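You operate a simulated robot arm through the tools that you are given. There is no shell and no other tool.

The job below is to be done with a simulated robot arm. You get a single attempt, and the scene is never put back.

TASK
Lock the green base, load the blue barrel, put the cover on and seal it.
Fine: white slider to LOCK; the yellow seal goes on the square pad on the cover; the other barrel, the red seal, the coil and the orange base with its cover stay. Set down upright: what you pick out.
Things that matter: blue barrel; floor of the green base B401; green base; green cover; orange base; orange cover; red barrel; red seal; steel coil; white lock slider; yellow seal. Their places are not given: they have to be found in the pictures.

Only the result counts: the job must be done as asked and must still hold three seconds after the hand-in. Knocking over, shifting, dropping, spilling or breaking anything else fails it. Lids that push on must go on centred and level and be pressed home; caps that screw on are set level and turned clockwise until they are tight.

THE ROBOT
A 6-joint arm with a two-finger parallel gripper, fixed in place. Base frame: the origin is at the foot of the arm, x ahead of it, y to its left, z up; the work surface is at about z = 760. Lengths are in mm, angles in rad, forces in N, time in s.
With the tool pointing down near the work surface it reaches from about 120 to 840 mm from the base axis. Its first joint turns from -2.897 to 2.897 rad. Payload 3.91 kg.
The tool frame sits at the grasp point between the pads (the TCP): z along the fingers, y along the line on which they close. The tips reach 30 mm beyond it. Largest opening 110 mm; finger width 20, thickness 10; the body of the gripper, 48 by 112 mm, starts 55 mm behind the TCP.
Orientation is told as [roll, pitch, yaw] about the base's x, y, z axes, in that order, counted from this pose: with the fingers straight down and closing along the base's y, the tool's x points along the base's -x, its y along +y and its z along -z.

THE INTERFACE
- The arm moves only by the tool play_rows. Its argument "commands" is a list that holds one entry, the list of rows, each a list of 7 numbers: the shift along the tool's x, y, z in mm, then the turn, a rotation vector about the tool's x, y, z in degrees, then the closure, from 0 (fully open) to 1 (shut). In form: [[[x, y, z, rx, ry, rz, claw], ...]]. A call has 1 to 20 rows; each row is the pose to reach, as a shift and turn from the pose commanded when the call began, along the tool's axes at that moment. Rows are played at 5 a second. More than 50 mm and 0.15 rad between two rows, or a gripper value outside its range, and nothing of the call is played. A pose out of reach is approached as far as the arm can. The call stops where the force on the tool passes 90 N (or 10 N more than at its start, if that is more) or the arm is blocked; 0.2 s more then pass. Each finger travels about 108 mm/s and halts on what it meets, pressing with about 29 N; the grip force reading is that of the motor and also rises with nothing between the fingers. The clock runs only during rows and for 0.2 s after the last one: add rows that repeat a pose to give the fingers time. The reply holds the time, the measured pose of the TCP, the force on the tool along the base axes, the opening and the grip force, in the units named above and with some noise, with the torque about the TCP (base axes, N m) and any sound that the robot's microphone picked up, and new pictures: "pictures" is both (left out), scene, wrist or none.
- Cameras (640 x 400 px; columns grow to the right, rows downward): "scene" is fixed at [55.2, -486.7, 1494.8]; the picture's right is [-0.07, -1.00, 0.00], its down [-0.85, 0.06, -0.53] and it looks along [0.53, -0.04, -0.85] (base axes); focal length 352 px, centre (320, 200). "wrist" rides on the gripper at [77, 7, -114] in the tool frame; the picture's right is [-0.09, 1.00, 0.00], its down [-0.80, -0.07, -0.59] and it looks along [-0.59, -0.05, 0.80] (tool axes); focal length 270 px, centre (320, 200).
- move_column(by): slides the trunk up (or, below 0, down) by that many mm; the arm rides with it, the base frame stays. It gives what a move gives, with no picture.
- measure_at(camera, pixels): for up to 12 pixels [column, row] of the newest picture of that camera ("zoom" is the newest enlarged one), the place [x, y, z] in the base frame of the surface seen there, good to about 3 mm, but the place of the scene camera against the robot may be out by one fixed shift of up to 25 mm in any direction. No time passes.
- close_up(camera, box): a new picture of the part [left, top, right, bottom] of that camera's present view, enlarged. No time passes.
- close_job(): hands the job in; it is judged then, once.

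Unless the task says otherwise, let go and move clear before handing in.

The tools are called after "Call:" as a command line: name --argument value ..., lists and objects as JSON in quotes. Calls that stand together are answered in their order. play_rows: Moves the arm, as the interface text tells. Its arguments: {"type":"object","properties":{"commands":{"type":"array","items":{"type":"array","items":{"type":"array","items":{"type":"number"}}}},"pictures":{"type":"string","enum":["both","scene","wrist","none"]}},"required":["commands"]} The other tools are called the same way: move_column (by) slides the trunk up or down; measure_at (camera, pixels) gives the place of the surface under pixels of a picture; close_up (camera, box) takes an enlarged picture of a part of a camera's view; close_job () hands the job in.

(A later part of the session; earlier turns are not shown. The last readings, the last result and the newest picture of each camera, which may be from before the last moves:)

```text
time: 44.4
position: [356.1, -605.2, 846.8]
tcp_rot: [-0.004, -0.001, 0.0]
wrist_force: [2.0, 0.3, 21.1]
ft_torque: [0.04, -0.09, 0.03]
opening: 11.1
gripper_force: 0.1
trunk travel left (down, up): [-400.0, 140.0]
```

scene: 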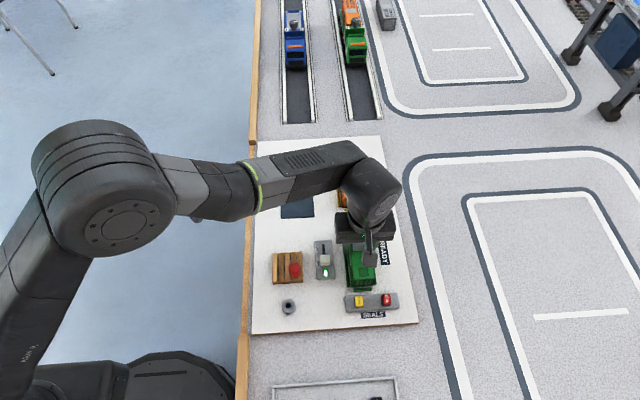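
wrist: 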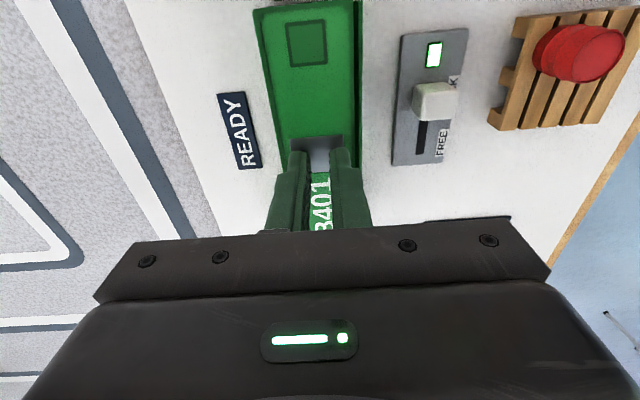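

Contact at about z 847 with 21 N. I'll press on towards 60 N and listen for a click.

Call:
play_rows --commands '[[[0, 0, 1, 0, 0, 0, 0.9], [0, 0, 2, 0, 0, 0, 0.9], [0, 0, 3, 0, 0, 0, 0.9], [0, 0, 4, 0, 0, 0, 0.9], [0, 0, 4, 0, 0, 0, 0.9]]]' --pictures "wrist"

Call:
close_up --camera "scene" --box '[341, 274, 381, 299]'

```text
time: 45.6
position: [355.7, -604.7, 846.2]
tcp_rot: [-0.009, -0.006, 0.002]
wrist_force: [11.7, -1.1, 49.4]
ft_torque: [0.09, -0.27, 0.07]
opening: 11.1
gripper_force: 0.0
trunk travel left (down, up): [-400.0, 140.0]
```

wrist: 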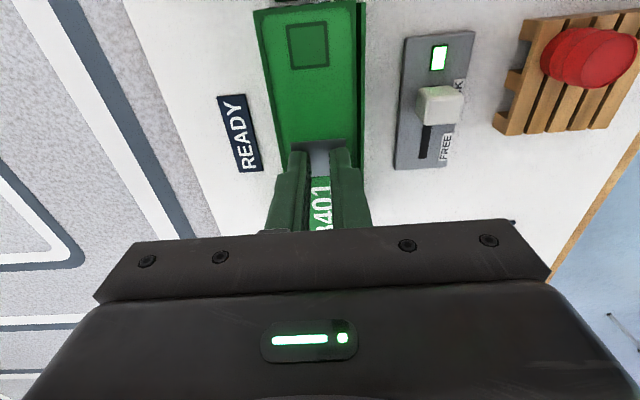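

```text
16.00 times, centred on (361, 286) of scene
```

zoom: 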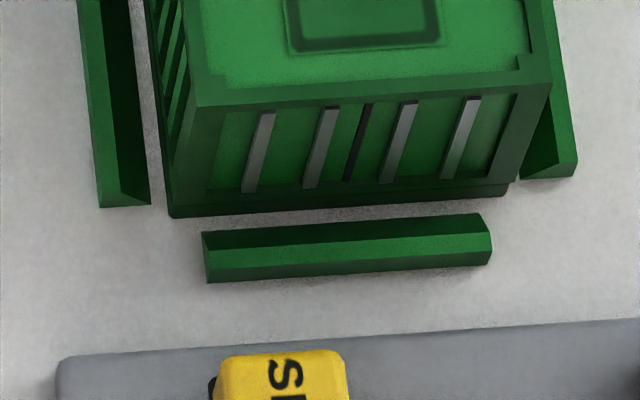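

At 49 N the cover did not move further (TCP steady at 846), so it is bottomed out. I'll back off straight up and compare its height with the orange cover.

Call:
play_rows --commands '[[[0, 0, -3, 0, 0, 0, 0.9], [0, 0, -8, 0, 0, 0, 0.9], [0, 0, -25, 0, 0, 0, 0.9], [0, 0, -60, 0, 0, 0, 0.8], [0, 0, -90, 0, 0, 0, 0.7], [0, 0, -90, 0, 0, 0, 0.6]]]'

Call:
close_up --camera "scene" --box '[341, 274, 381, 299]'

Call:
close_up --camera "wrist" --box '[240, 0, 400, 100]'

Call:
close_up --camera "wrist" --box '[260, 100, 380, 220]'

```text
time: 47.0
position: [355.6, -603.9, 927.8]
tcp_rot: [0.001, -0.001, 0.001]
wrist_force: [0.4, 0.3, 0.5]
ft_torque: [-0.03, -0.02, 0.02]
opening: 44.0
gripper_force: 0.0
trunk travel left (down, up): [-400.0, 140.0]
```

scene: 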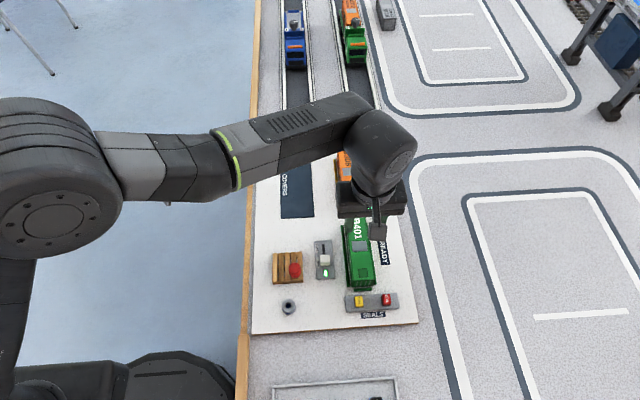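
wrist: 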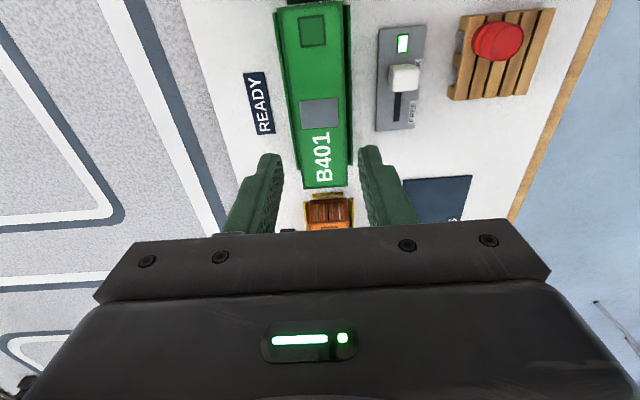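

```text
16.00 times, centred on (361, 286) of scene
```

zoom: 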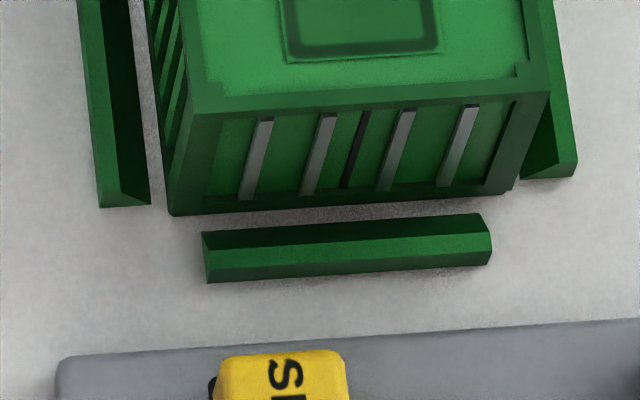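

```text
4.00 times, centred on (320, 50) of wrist
```

zoom: 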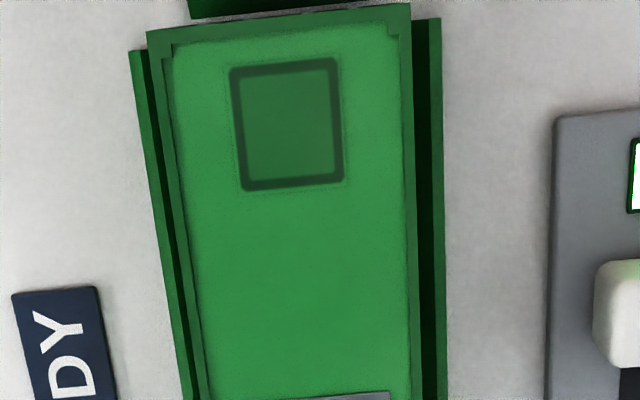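

```text
3.33 times, centred on (320, 160) of wrist
```

zoom: 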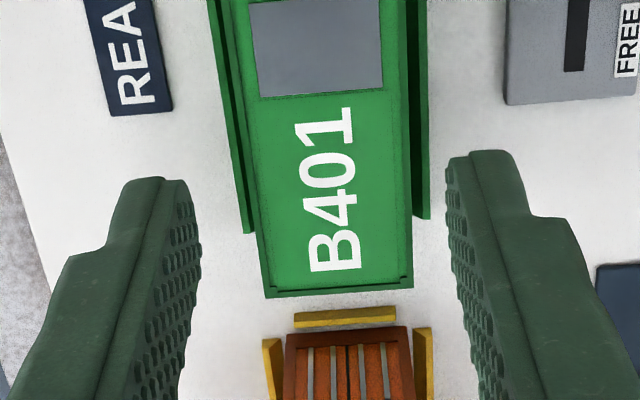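

The cover slid about 1 mm toward -x while being pressed, and is +0.4 mm in y. I'll compare its seating with the finished orange one by height.

Call:
measure_at --camera "scene" --pixels '[[355, 270], [360, 268], [365, 270], [358, 262], [366, 262], [352, 250], [350, 235], [368, 268], [356, 262], [362, 272], [354, 265], [370, 275]]'

Call:
measure_at --camera "scene" --pixels '[[340, 160], [345, 155], [348, 165], [340, 170], [345, 172], [338, 156], [342, 165], [346, 160]]'

Call:
close_up --camera "scene" --box '[330, 210, 390, 300]'

```text
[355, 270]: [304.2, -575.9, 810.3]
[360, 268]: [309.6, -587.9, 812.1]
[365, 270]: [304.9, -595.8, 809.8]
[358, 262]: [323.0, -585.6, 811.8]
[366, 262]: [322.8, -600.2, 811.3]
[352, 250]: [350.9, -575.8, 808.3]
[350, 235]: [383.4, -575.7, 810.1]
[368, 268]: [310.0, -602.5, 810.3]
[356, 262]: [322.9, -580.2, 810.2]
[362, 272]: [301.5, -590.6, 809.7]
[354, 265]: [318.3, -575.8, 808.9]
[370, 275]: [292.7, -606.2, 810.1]
```

```text
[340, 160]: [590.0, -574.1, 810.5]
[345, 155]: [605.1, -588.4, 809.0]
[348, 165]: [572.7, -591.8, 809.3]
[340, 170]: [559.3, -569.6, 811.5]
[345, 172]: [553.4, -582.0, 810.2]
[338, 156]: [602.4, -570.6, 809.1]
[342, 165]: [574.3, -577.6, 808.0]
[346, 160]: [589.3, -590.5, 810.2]
```

```text
4.44 times, centred on (360, 255) of scene
```

zoom: 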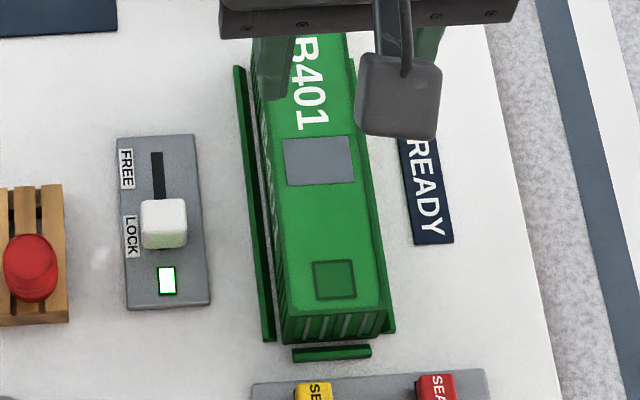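

The green top (mean 810.2) matches the orange top (809.7) in the scene camera, so it is fully seated and level. I'll zoom on the near foot again to judge the x offset.

Call:
close_up --camera "scene" --box '[341, 271, 381, 296]'

Call:
close_up --camera "scene" --box '[328, 190, 368, 215]'

```text
16.00 times, centred on (361, 284) of scene
```

zoom: 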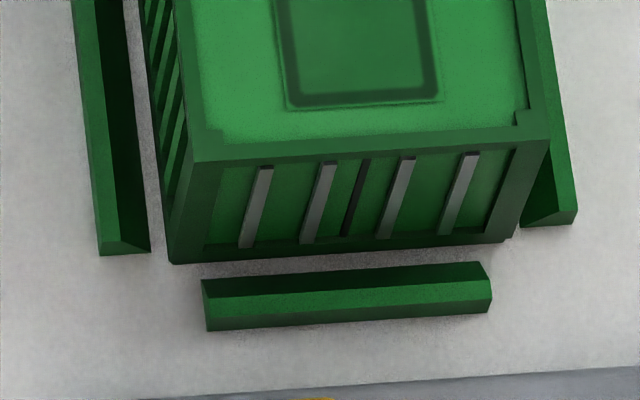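

```text
16.00 times, centred on (348, 202) of scene
```

zoom: 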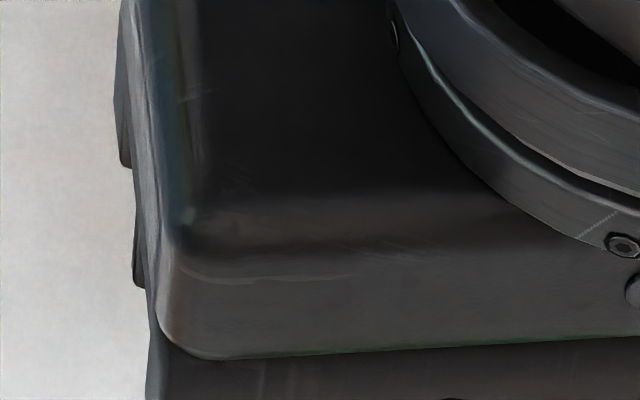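

The scene pixels put the cover's y on centre but about 1.5 mm too near in x after the press. I'll re-grip it lightly and slide it +1.4 mm in x.

Call:
play_rows --commands '[[[0, 0, 0, 0, 0, 0, 0.42], [0, 0, 25, 0, 0, 0, 0.42], [0, 0, 50, 0, 0, 0, 0.42], [0, 0, 75, 0, 0, 0, 0.42], [0, 0, 95, 0, 0, 0, 0.42], [0, 0, 107, 0, 0, 0, 0.42], [0, 0, 107, 0, 0, 0, 0.5], [0, 0, 107, 0, 0, 0, 0.55], [0, 0, 107, 0, 0, 0, 0.6], [0, 0, 107, 0, 0, 0, 0.65], [0, 0, 107, 0, 0, 0, 0.65]]]' --pictures "wrist"

Call:
close_up --camera "scene" --box '[341, 271, 381, 296]'

```text
time: 49.4
position: [355.3, -604.9, 822.1]
tcp_rot: [0.0, 0.0, 0.001]
wrist_force: [0.7, -1.6, -0.6]
ft_torque: [-0.02, -0.01, -0.02]
opening: 44.4
gripper_force: 29.3
trunk travel left (down, up): [-400.0, 140.0]
```

wrist: 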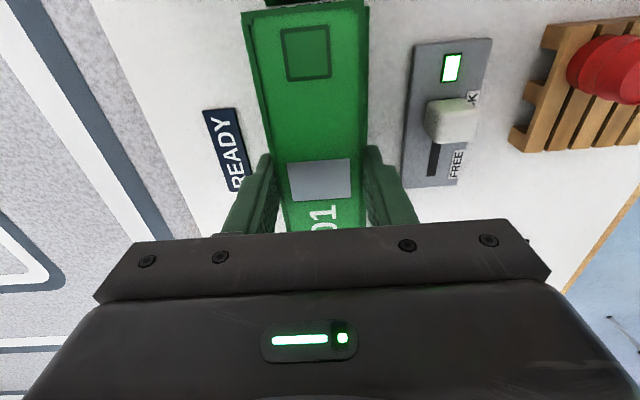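

```text
16.00 times, centred on (361, 284) of scene
```

zoom: 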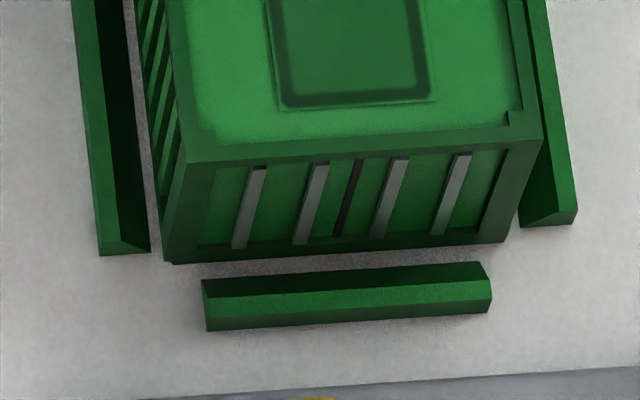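

The grip now holds the cover about 0.9 mm to +y and 1.7 mm near in x of centre. I'll slide it by (+1.6, -0.9) mm and check.

Call:
play_rows --commands '[[[-0.5, -0.3, 0, 0, 0, 0, 0.65], [-1.0, -0.6, 0, 0, 0, 0, 0.65], [-1.6, -0.9, 0, 0, 0, 0, 0.65], [-1.6, -0.9, 0, 0, 0, 0, 0.65]]]' --pictures "wrist"

Call:
close_up --camera "scene" --box '[341, 271, 381, 296]'

```text
time: 50.4
position: [356.9, -604.1, 822.0]
tcp_rot: [0.001, -0.001, 0.0]
wrist_force: [0.0, 0.1, 0.0]
ft_torque: [0.0, 0.03, -0.01]
opening: 44.4
gripper_force: 29.5
trunk travel left (down, up): [-400.0, 140.0]
```

wrist: 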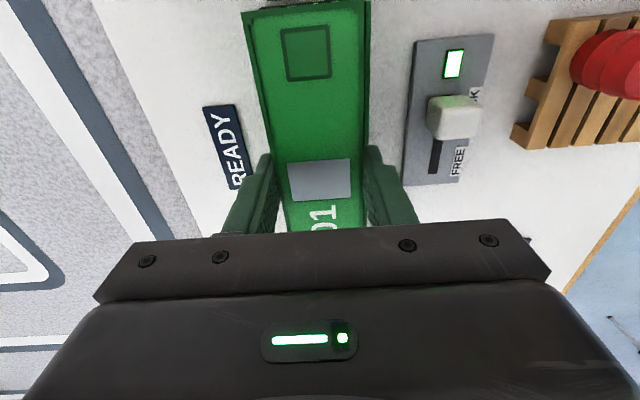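

```text
16.00 times, centred on (361, 284) of scene
```

zoom: 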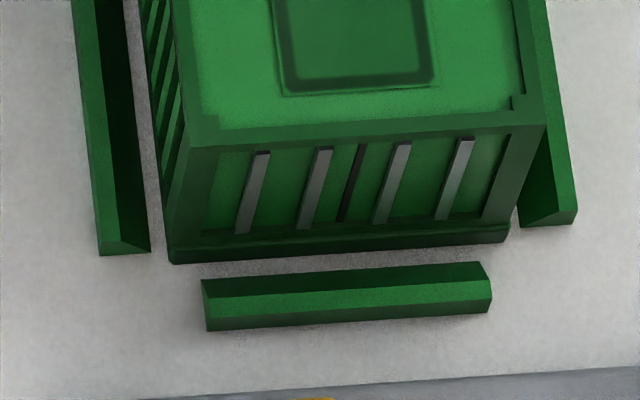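

The predicted foot corners (167,244)/(506,227) now match the ledge corners (170,244)/(509,225) to about 0.3 mm, with zero force. I'll open and rise clear.

Call:
play_rows --commands '[[[0, -0.3, 0, 0, 0, 0, 0.65], [0, -0.3, 0, 0, 0, 0, 0.5], [0, -0.3, 0, 0, 0, 0, 0.45], [0, -0.3, 0, 0, 0, 0, 0.45], [0, -0.3, -25, 0, 0, 0, 0.45], [0, -0.3, -60, 0, 0, 0, 0.45], [0, -0.3, -90, 0, 0, 0, 0.45], [0, -0.3, -90, 0, 0, 0, 0.45]]]'

Call:
close_up --camera "scene" --box '[341, 271, 381, 296]'

Call:
close_up --camera "wrist" --box '[240, 0, 400, 100]'

```text
time: 52.2
position: [357.7, -605.4, 914.7]
tcp_rot: [0.0, 0.0, -0.001]
wrist_force: [-0.6, 0.3, 0.3]
ft_torque: [-0.02, 0.01, 0.0]
opening: 60.3
gripper_force: 0.0
trunk travel left (down, up): [-400.0, 140.0]
```

scene: 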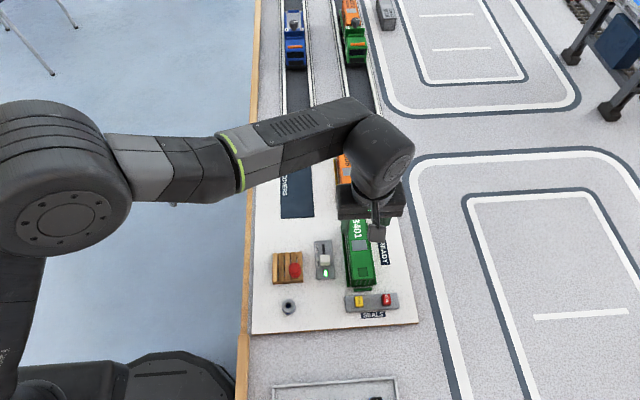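
wrist: 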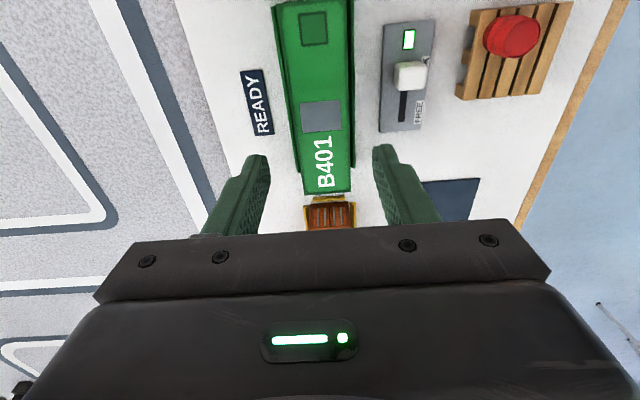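

```text
16.00 times, centred on (361, 284) of scene
```

zoom: 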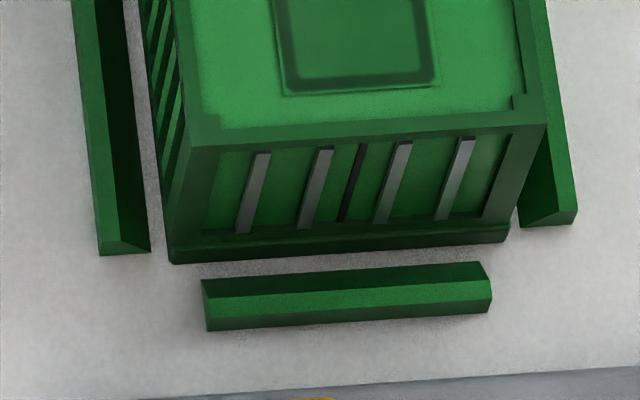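

```text
4.00 times, centred on (320, 50) of wrist
```

zoom: 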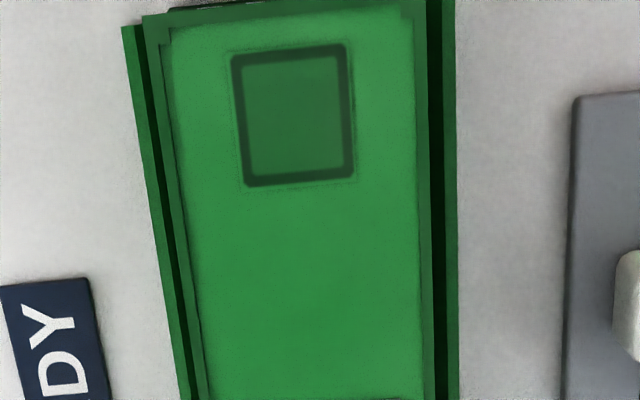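

The cover stayed centred after release. I'll re-measure its top height to be sure the slide did not lift it.

Call:
measure_at --camera "scene" --pixels '[[355, 270], [360, 268], [365, 270], [358, 262], [366, 262], [352, 250], [350, 235], [368, 268], [356, 262], [362, 272], [354, 265], [370, 275]]'

Call:
measure_at --camera "wrist" --pixels '[[283, 20], [345, 20], [287, 60], [346, 60], [292, 100], [348, 100], [300, 140], [348, 140], [310, 185], [345, 185], [320, 85], [318, 60]]'

```text
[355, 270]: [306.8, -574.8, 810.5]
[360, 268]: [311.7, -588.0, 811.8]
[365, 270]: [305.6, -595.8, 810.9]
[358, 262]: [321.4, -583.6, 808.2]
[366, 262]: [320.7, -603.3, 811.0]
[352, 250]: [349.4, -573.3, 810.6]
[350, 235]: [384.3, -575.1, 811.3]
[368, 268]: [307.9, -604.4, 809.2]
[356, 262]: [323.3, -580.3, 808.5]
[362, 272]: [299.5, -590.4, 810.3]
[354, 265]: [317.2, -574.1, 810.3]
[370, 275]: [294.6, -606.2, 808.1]
```

```text
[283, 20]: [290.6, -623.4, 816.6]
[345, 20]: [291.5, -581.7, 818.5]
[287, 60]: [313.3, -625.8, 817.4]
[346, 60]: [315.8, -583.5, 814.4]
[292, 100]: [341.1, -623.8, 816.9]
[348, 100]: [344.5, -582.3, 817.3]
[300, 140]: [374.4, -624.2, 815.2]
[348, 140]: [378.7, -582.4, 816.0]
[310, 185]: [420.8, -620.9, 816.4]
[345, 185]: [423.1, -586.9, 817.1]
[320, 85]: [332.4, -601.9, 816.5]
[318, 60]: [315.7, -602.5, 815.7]
```

The top is still at 810 (scene) / 816 (wrist) and level, so the cover is home. Next is the yellow seal; I'll move above it with the fingers narrower.

Call:
play_rows --commands '[[[30, 5, 0, 0, 0, 0, 0.5], [60, 10, 10, 0, 0, 0, 0.55], [90, 15, 20, 0, 0, 0, 0.6], [110, 19, 28, 0, 0, 0, 0.6], [110, 19, 28, 0, 0, 0, 0.6]]]'

Call:
close_up --camera "wrist" --box '[220, 60, 420, 185]'

```text
time: 53.4
position: [245.4, -585.5, 882.6]
tcp_rot: [0.0, 0.0, 0.001]
wrist_force: [0.5, 0.5, 0.8]
ft_torque: [0.04, -0.02, -0.01]
opening: 44.0
gripper_force: 0.0
trunk travel left (down, up): [-400.0, 140.0]
```

scene: 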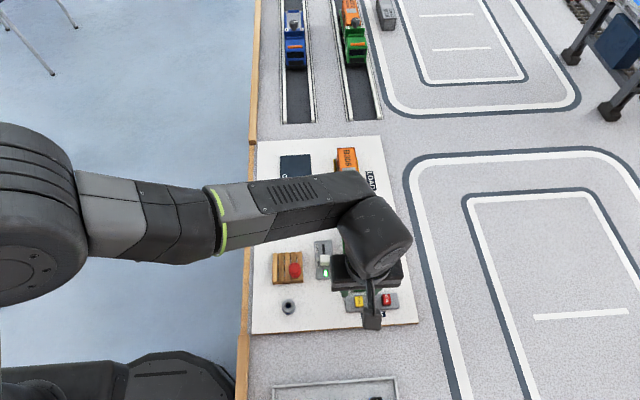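
wrist: 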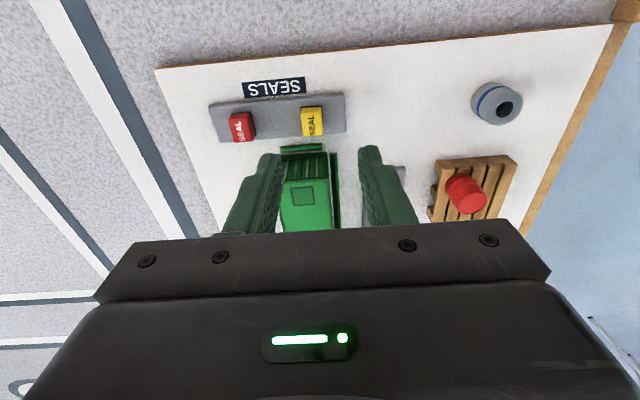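

```text
3.20 times, centred on (320, 122) of wrist
```

zoom: 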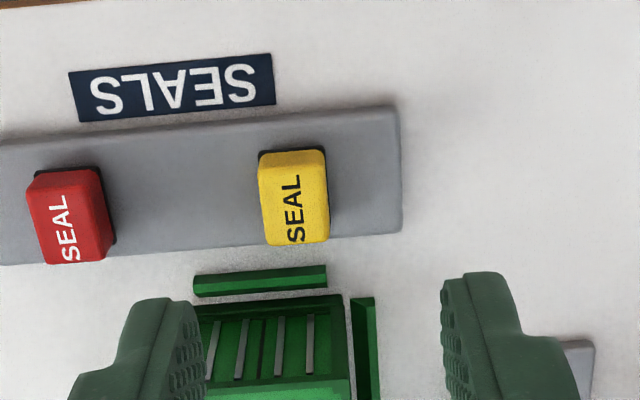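

The yellow seal is at (312,122) in the wrist view and the red at (242,127). I'll zoom and measure the yellow one and its tray.

Call:
close_up --camera "wrist" --box '[280, 95, 344, 145]'

Call:
measure_at --camera "zoom" --pixels '[[300, 220], [250, 220], [350, 200], [300, 140], [300, 280], [290, 130], [300, 320], [450, 200], [150, 200], [400, 100], [320, 60], [330, 250]]'

```text
8.00 times, centred on (312, 120) of wrist
```

zoom: 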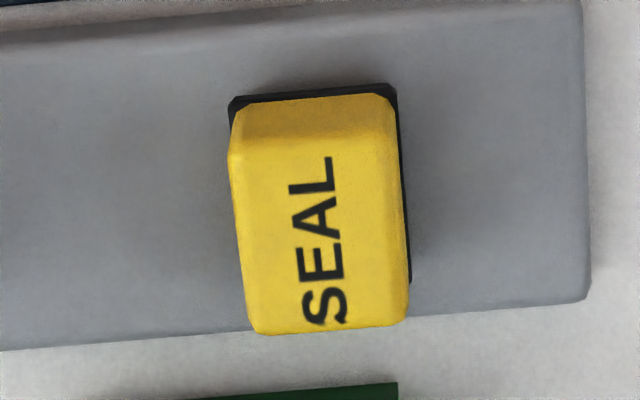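

```text
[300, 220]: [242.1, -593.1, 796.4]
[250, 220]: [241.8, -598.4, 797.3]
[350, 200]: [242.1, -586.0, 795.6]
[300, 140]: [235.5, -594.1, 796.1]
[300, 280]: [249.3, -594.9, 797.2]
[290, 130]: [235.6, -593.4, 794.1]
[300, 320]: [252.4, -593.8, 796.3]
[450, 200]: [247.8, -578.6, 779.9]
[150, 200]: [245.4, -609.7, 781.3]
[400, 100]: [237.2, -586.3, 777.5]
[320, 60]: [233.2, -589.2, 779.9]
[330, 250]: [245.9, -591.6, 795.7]
```

The seal is about 16 x 18 mm, top z≈796.5 on a tray at about 780, centred at (244.2,-591.5); the pad centre on the cover is about (296,-604.6). I'll lower to just above the seal with a 32 mm opening.

Call:
play_rows --commands '[[[1, -6, 15, 0, 0, 0, 0.7], [1, -6, 30, 0, 0, 0, 0.71], [1, -6, 45, 0, 0, 0, 0.71], [1, -6, 45, 0, 0, 0, 0.71]]]' --pictures "wrist"

Call:
close_up --camera "wrist" --box '[250, 90, 390, 200]'

```text
time: 54.4
position: [245.1, -592.5, 838.7]
tcp_rot: [0.0, 0.0, 0.001]
wrist_force: [-0.2, 0.3, 0.2]
ft_torque: [-0.01, -0.01, 0.01]
opening: 31.9
gripper_force: 0.1
trunk travel left (down, up): [-400.0, 140.0]
```

wrist: 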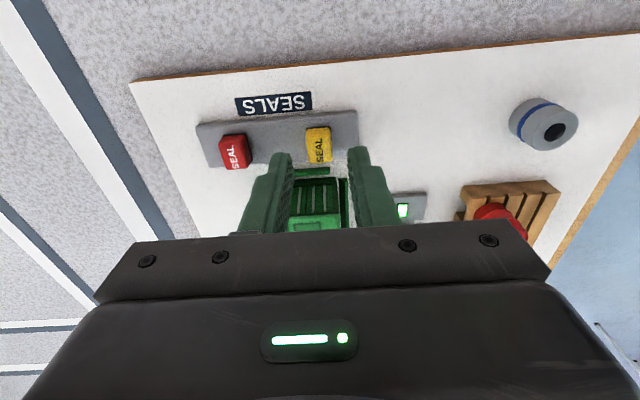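

```text
3.64 times, centred on (320, 145) of wrist
```

zoom: 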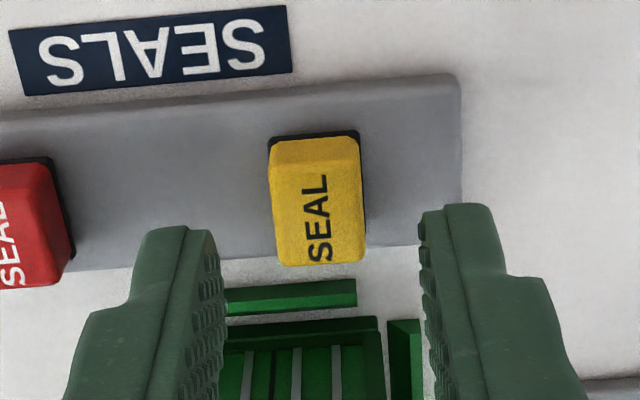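

The seal is within about 1 mm in y and 2 mm in x of the TCP line. I'll correct, lower to tips ~4 mm above the tray, and close.

Call:
play_rows --commands '[[[1.4, -0.4, 10, 0, 0, 0, 0.71], [1.4, -0.4, 20, 0, 0, 0, 0.71], [1.4, -0.4, 24.5, 0, 0, 0, 0.71], [1.4, -0.4, 24.5, 0, 0, 0, 0.78], [1.4, -0.4, 24.5, 0, 0, 0, 0.84], [1.4, -0.4, 24.5, 0, 0, 0, 0.9], [1.4, -0.4, 24.5, 0, 0, 0, 0.92]]]' --pictures "wrist"

Call:
close_up --camera "wrist" --box '[250, 100, 390, 220]'

```text
time: 56.0
position: [244.6, -592.6, 813.9]
tcp_rot: [0.002, -0.001, 0.001]
wrist_force: [0.3, 0.6, 0.2]
ft_torque: [-0.02, -0.04, -0.01]
opening: 14.3
gripper_force: 29.5
trunk travel left (down, up): [-400.0, 140.0]
```

wrist: 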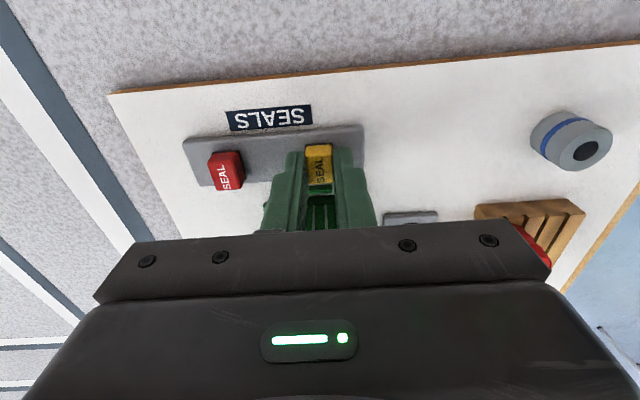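

```text
3.33 times, centred on (320, 160) of wrist
```

zoom: 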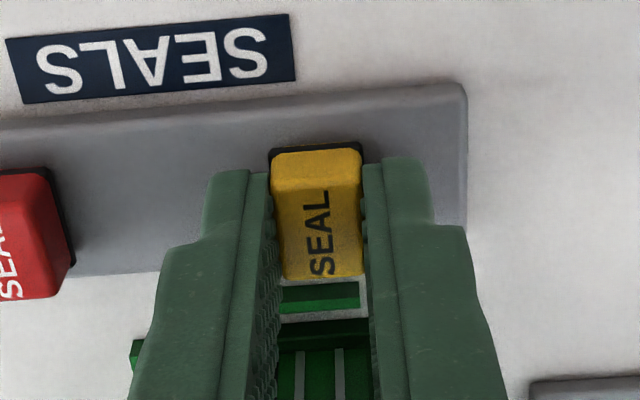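

The seal is held (opening 14.3 mm). I'll lift it straight up and check.

Call:
play_rows --commands '[[[0, 0, -4, 0, 0, 0, 0.94], [0, 0, -12, 0, 0, 0, 0.94], [0, 0, -30, 0, 0, 0, 0.94], [0, 0, -50, 0, 0, 0, 0.94], [0, 0, -68, 0, 0, 0, 0.94], [0, 0, -68, 0, 0, 0, 0.94]]]'

Call:
close_up --camera "wrist" --box '[250, 80, 390, 220]'

```text
time: 57.4
position: [247.5, -593.5, 882.5]
tcp_rot: [0.001, 0.0, 0.0]
wrist_force: [-0.2, -0.1, -0.3]
ft_torque: [-0.02, 0.0, 0.0]
opening: 14.3
gripper_force: 29.1
trunk travel left (down, up): [-400.0, 140.0]
```

scene: 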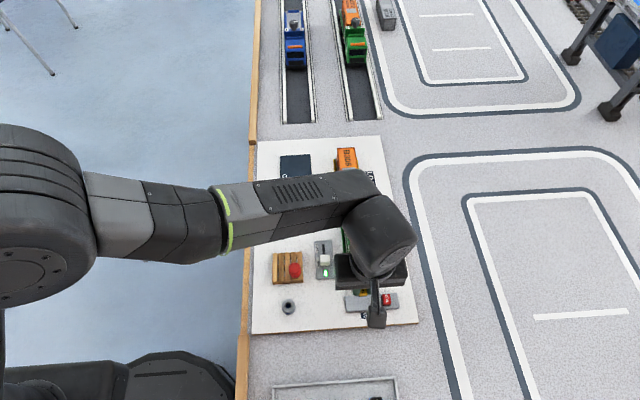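
wrist: 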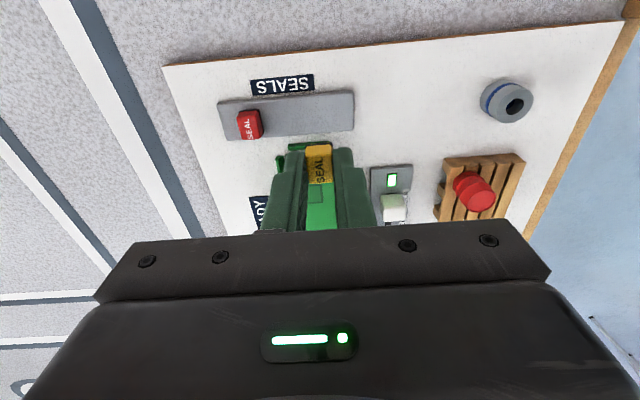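

```text
2.86 times, centred on (320, 150) of wrist
```

zoom: 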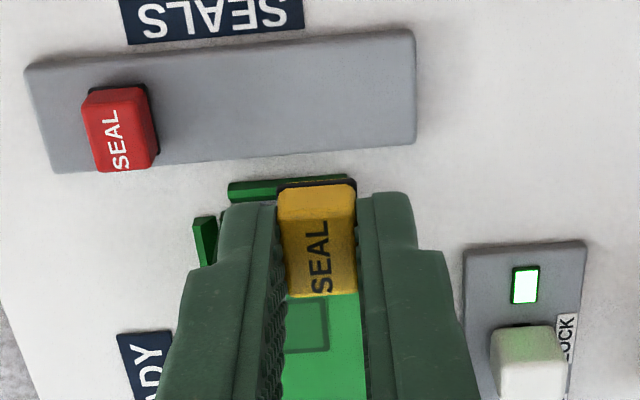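

The seal is lifted; the pad is visible at zoom (305,327), which puts its centre about +50 mm in x and -11.4 mm in y from the TCP. I'll carry the seal over it.

Call:
play_rows --commands '[[[-15, -3, 0, 0, 0, 0, 0.94], [-32, -7, 0, 0, 0, 0, 0.94], [-45, -10, 0, 0, 0, 0, 0.94], [-51.1, -11.4, 0, 0, 0, 0, 0.94], [-51.1, -11.4, 15, 0, 0, 0, 0.94], [-51.1, -11.4, 15, 0, 0, 0, 0.94]]]'

Call:
close_up --camera "wrist" --box '[250, 100, 390, 220]'

Call:
close_up --camera "scene" --box '[336, 255, 386, 290]'

```text
time: 58.8
position: [297.7, -605.8, 868.1]
tcp_rot: [0.0, 0.001, 0.0]
wrist_force: [0.4, -0.2, -0.6]
ft_torque: [-0.04, 0.04, -0.03]
opening: 14.4
gripper_force: 29.5
trunk travel left (down, up): [-400.0, 140.0]
```

scene: 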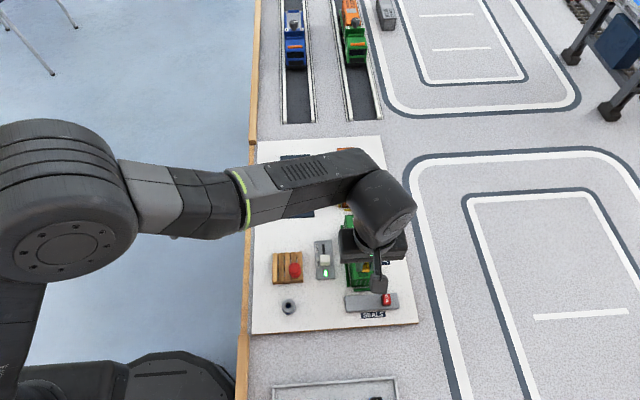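
wrist: 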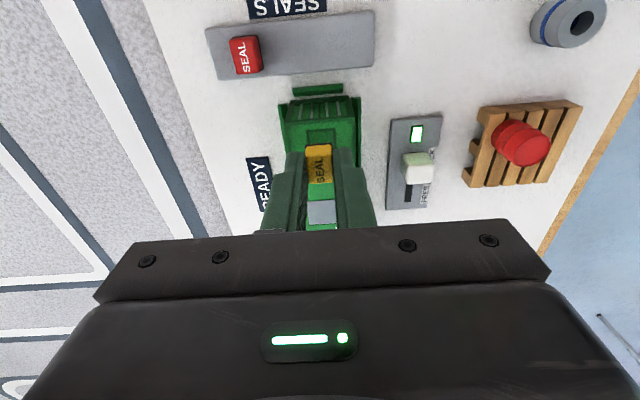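

```text
3.33 times, centred on (320, 160) of wrist
```

zoom: 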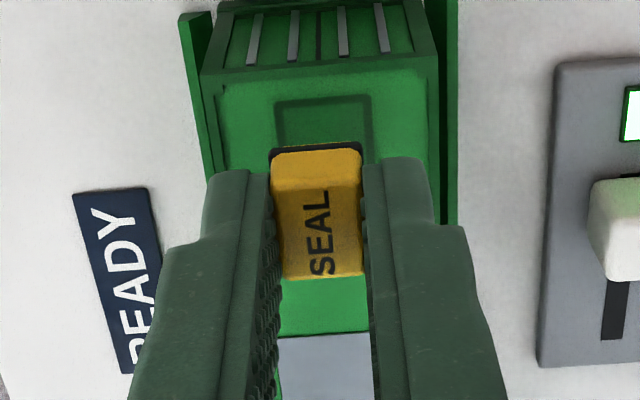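

```text
11.43 times, centred on (361, 272) of scene
```

zoom: 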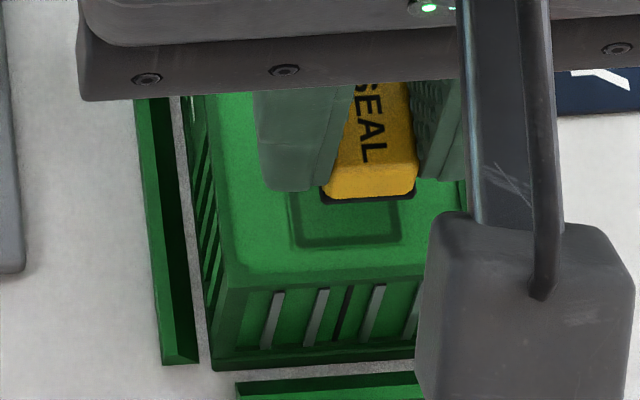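

The pad's near half is visible: its centre lies about 1.8 mm toward +y of the seal, with x nearly right. I'll shift (+1.8 y, -0.4 x), lower to about 4 mm above the pad and check again.

Call:
play_rows --commands '[[[0.4, 1.0, 0, 0, 0, 0, 0.94], [0.4, 1.8, 5, 0, 0, 0, 0.94], [0.4, 1.8, 10, 0, 0, 0, 0.94], [0.4, 1.8, 13, 0, 0, 0, 0.94], [0.4, 1.8, 13, 0, 0, 0, 0.94]]]'

Call:
close_up --camera "wrist" --box '[250, 100, 390, 220]'

Call:
close_up --camera "scene" --box '[336, 255, 386, 290]'

```text
time: 60.0
position: [295.6, -603.4, 855.7]
tcp_rot: [0.0, 0.002, 0.0]
wrist_force: [1.0, -0.1, -0.5]
ft_torque: [0.01, 0.02, 0.03]
opening: 14.1
gripper_force: 29.6
trunk travel left (down, up): [-400.0, 140.0]
```

scene: 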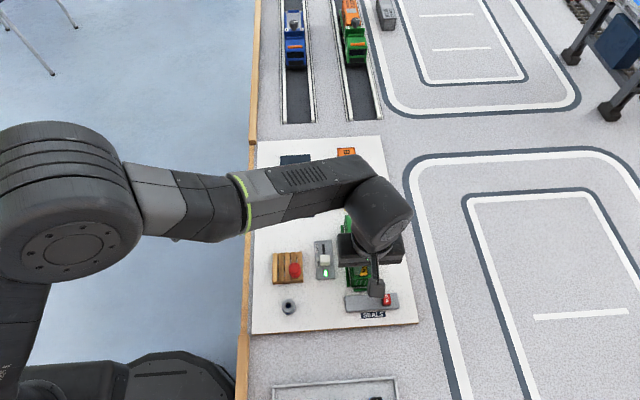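
wrist: 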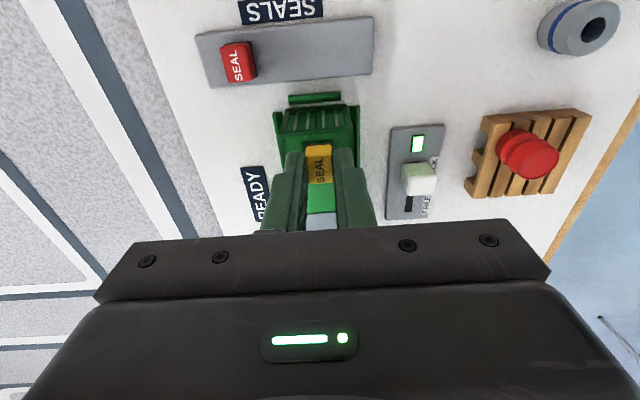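

```text
3.33 times, centred on (320, 160) of wrist
```

zoom: 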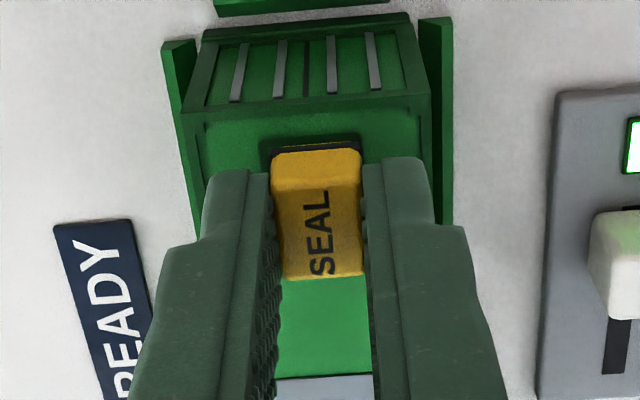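

```text
11.43 times, centred on (361, 272) of scene
```

zoom: 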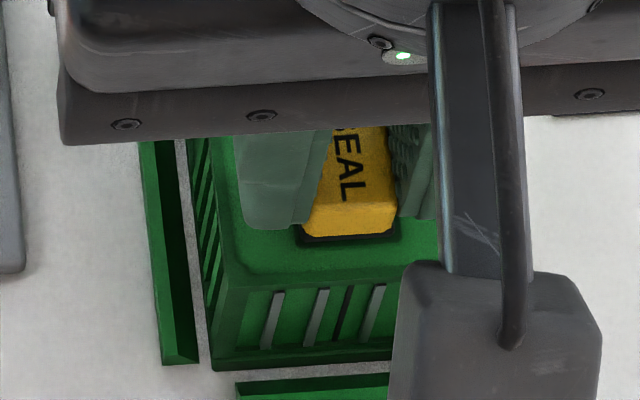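

The predicted landing is about 1.3 mm too near in x and 0.4 mm too far in +y. I'll trim that and look once more before touching down.

Call:
play_rows --commands '[[[-0.7, -0.2, 0, 0, 0, 0, 0.94], [-1.3, -0.4, 1, 0, 0, 0, 0.94], [-1.3, -0.4, 2, 0, 0, 0, 0.94], [-1.3, -0.4, 2, 0, 0, 0, 0.94]]]' --pictures "wrist"

Call:
close_up --camera "wrist" --box '[290, 120, 350, 160]'

Call:
close_up --camera "scene" --box '[348, 265, 372, 280]'

```text
time: 61.0
position: [296.6, -605.1, 853.4]
tcp_rot: [0.002, -0.001, 0.001]
wrist_force: [-1.0, 0.0, 0.5]
ft_torque: [0.0, -0.02, 0.0]
opening: 14.2
gripper_force: 29.0
trunk travel left (down, up): [-400.0, 140.0]
```

wrist: 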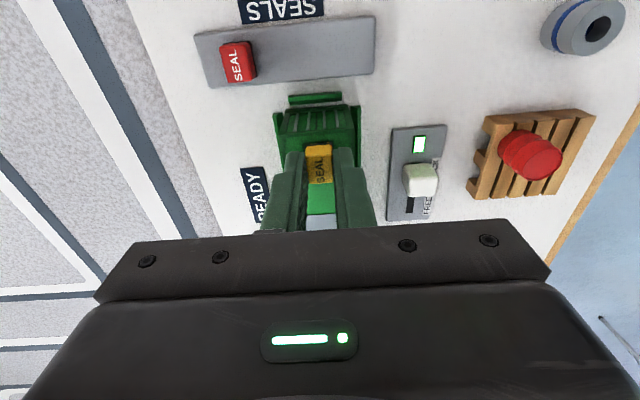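

```text
10.00 times, centred on (320, 140) of wrist
```

zoom: 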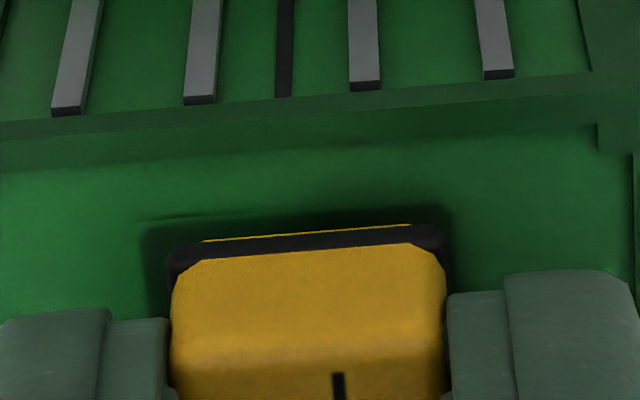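

```text
16.00 times, centred on (360, 272) of scene
```

zoom: 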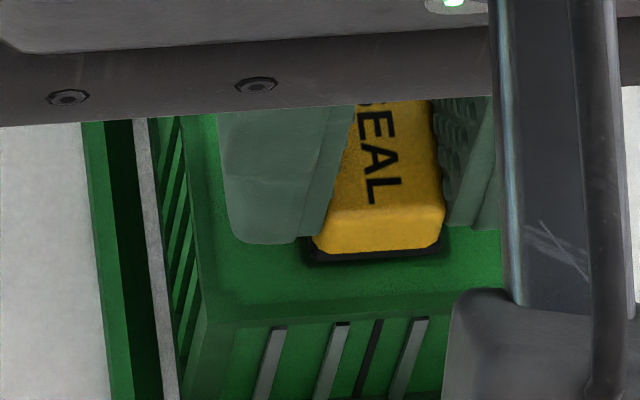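

Both views say the seal still needs about +1.0 mm in x, with y within 0.3 mm. I'll trim and come down to contact, watching the force.

Call:
play_rows --commands '[[[-0.5, -0.1, 0, 0, 0, 0, 0.94], [-1.0, -0.2, 0, 0, 0, 0, 0.94], [-1.0, -0.2, 1, 0, 0, 0, 0.94], [-1.0, -0.2, 2, 0, 0, 0, 0.94], [-1.0, -0.2, 2, 0, 0, 0, 0.94]]]' --pictures "wrist"

Call:
close_up --camera "wrist" --box '[290, 120, 350, 160]'

Call:
close_up --camera "scene" --box '[348, 265, 372, 280]'

```text
time: 62.2
position: [296.3, -604.1, 852.0]
tcp_rot: [-0.002, 0.0, 0.001]
wrist_force: [1.1, 0.1, 4.5]
ft_torque: [-0.03, -0.03, 0.0]
opening: 14.4
gripper_force: 28.9
trunk travel left (down, up): [-400.0, 140.0]
```

wrist: 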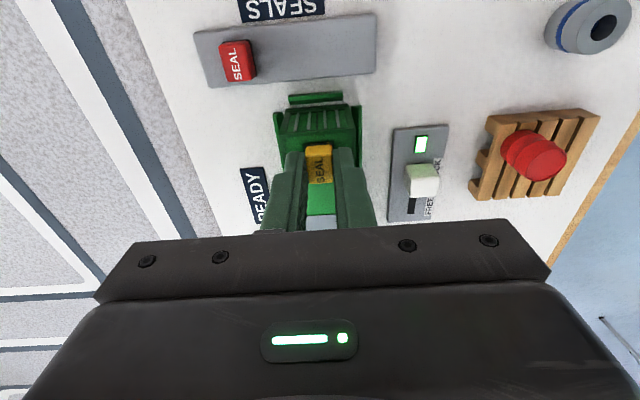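

```text
10.00 times, centred on (320, 140) of wrist
```

zoom: 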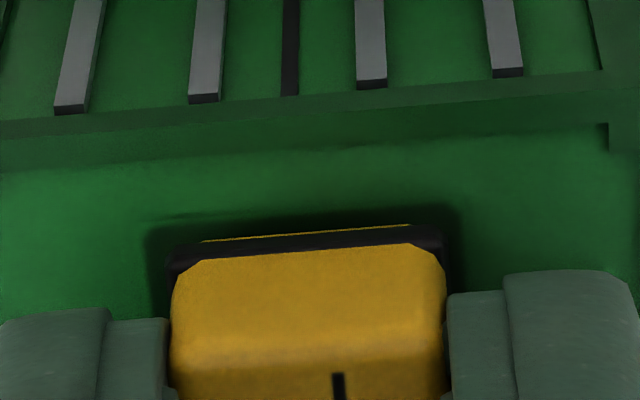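

```text
16.00 times, centred on (360, 272) of scene
```

zoom: 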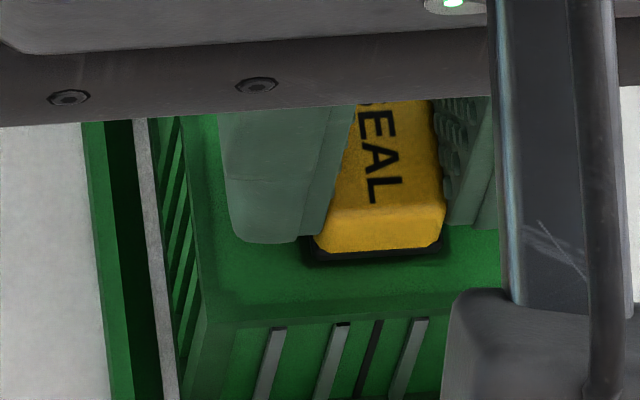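

Contact has begun (4.5 N) and the seal lies inside the pad border on all visible sides. I'll press down gently by 1 mm, then release.

Call:
play_rows --commands '[[[0, 0, 1, 0, 0, 0, 0.94], [0, 0, 1, 0, 0, 0, 0.94]]]' --pictures "none"

```text
time: 62.8
position: [298.1, -603.3, 851.2]
tcp_rot: [-0.003, 0.0, 0.001]
wrist_force: [1.7, -1.4, 11.7]
ft_torque: [-0.04, -0.02, -0.01]
opening: 14.4
gripper_force: 29.1
trunk travel left (down, up): [-400.0, 140.0]
```

11.7 N of pressing, balanced. I'll ease off a little, open the fingers and rise.

Call:
play_rows --commands '[[[0, 0, -1, 0, 0, 0, 0.94], [0, 0, -1, 0, 0, 0, 0.84], [0, 0, -1, 0, 0, 0, 0.78], [0, 0, -1, 0, 0, 0, 0.75], [0, 0, -1, 0, 0, 0, 0.75]]]' --pictures "wrist"

Call:
close_up --camera "wrist" --box '[270, 110, 370, 190]'

```text
time: 64.0
position: [298.6, -602.4, 851.4]
tcp_rot: [0.0, 0.001, 0.001]
wrist_force: [-0.4, -0.8, -0.1]
ft_torque: [-0.04, 0.02, 0.04]
opening: 27.4
gripper_force: 0.0
trunk travel left (down, up): [-400.0, 140.0]
```

wrist: 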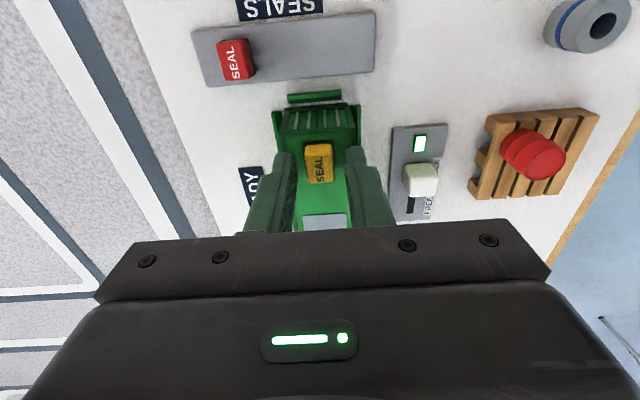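

```text
5.00 times, centred on (320, 150) of wrist
```

zoom: 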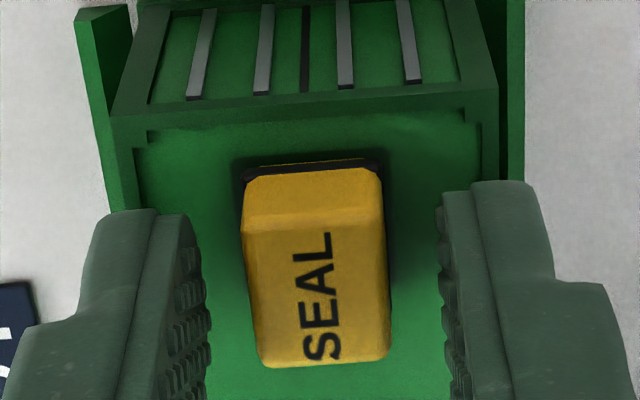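

The seal sits on the pad on its own. I'll rise straight up and look at the whole scene.

Call:
play_rows --commands '[[[0, 0, -15, 0, 0, 0, 0.75], [0, 0, -40, 0, 0, 0, 0.7], [0, 0, -75, 0, 0, 0, 0.6], [0, 0, -110, 0, 0, 0, 0.4], [30, 40, -125, 0, 0, 0, 0.3], [60, 85, -125, 0, 0, 0, 0.3], [80, 125, -125, 0, 0, 0, 0.3], [90, 165, -125, 0, 0, 0, 0.3], [90, 165, -125, 0, 0, 0, 0.3]]]'

Call:
close_up --camera "scene" --box '[330, 215, 390, 300]'

Call:
close_up --camera "scene" --box '[341, 265, 381, 296]'

```text
refused: row 5 steps farther than a row can; nothing moved
```

```text
4.71 times, centred on (360, 258) of scene
```

zoom: 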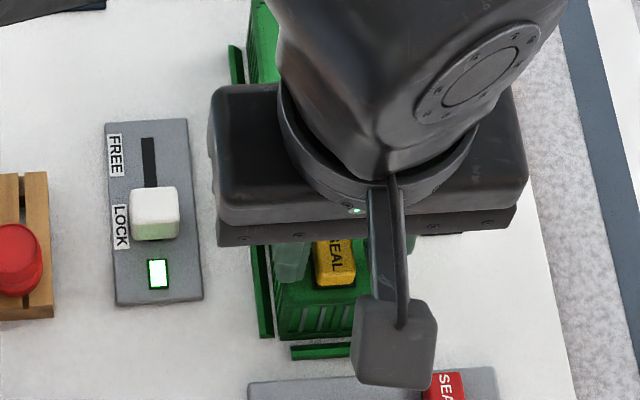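

```text
12.90 times, centred on (361, 280) of scene
```

zoom: 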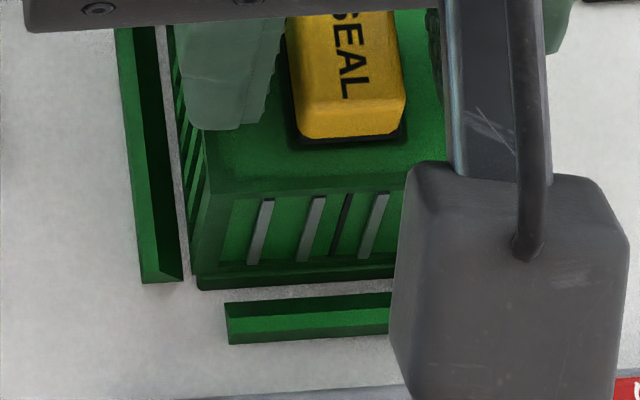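

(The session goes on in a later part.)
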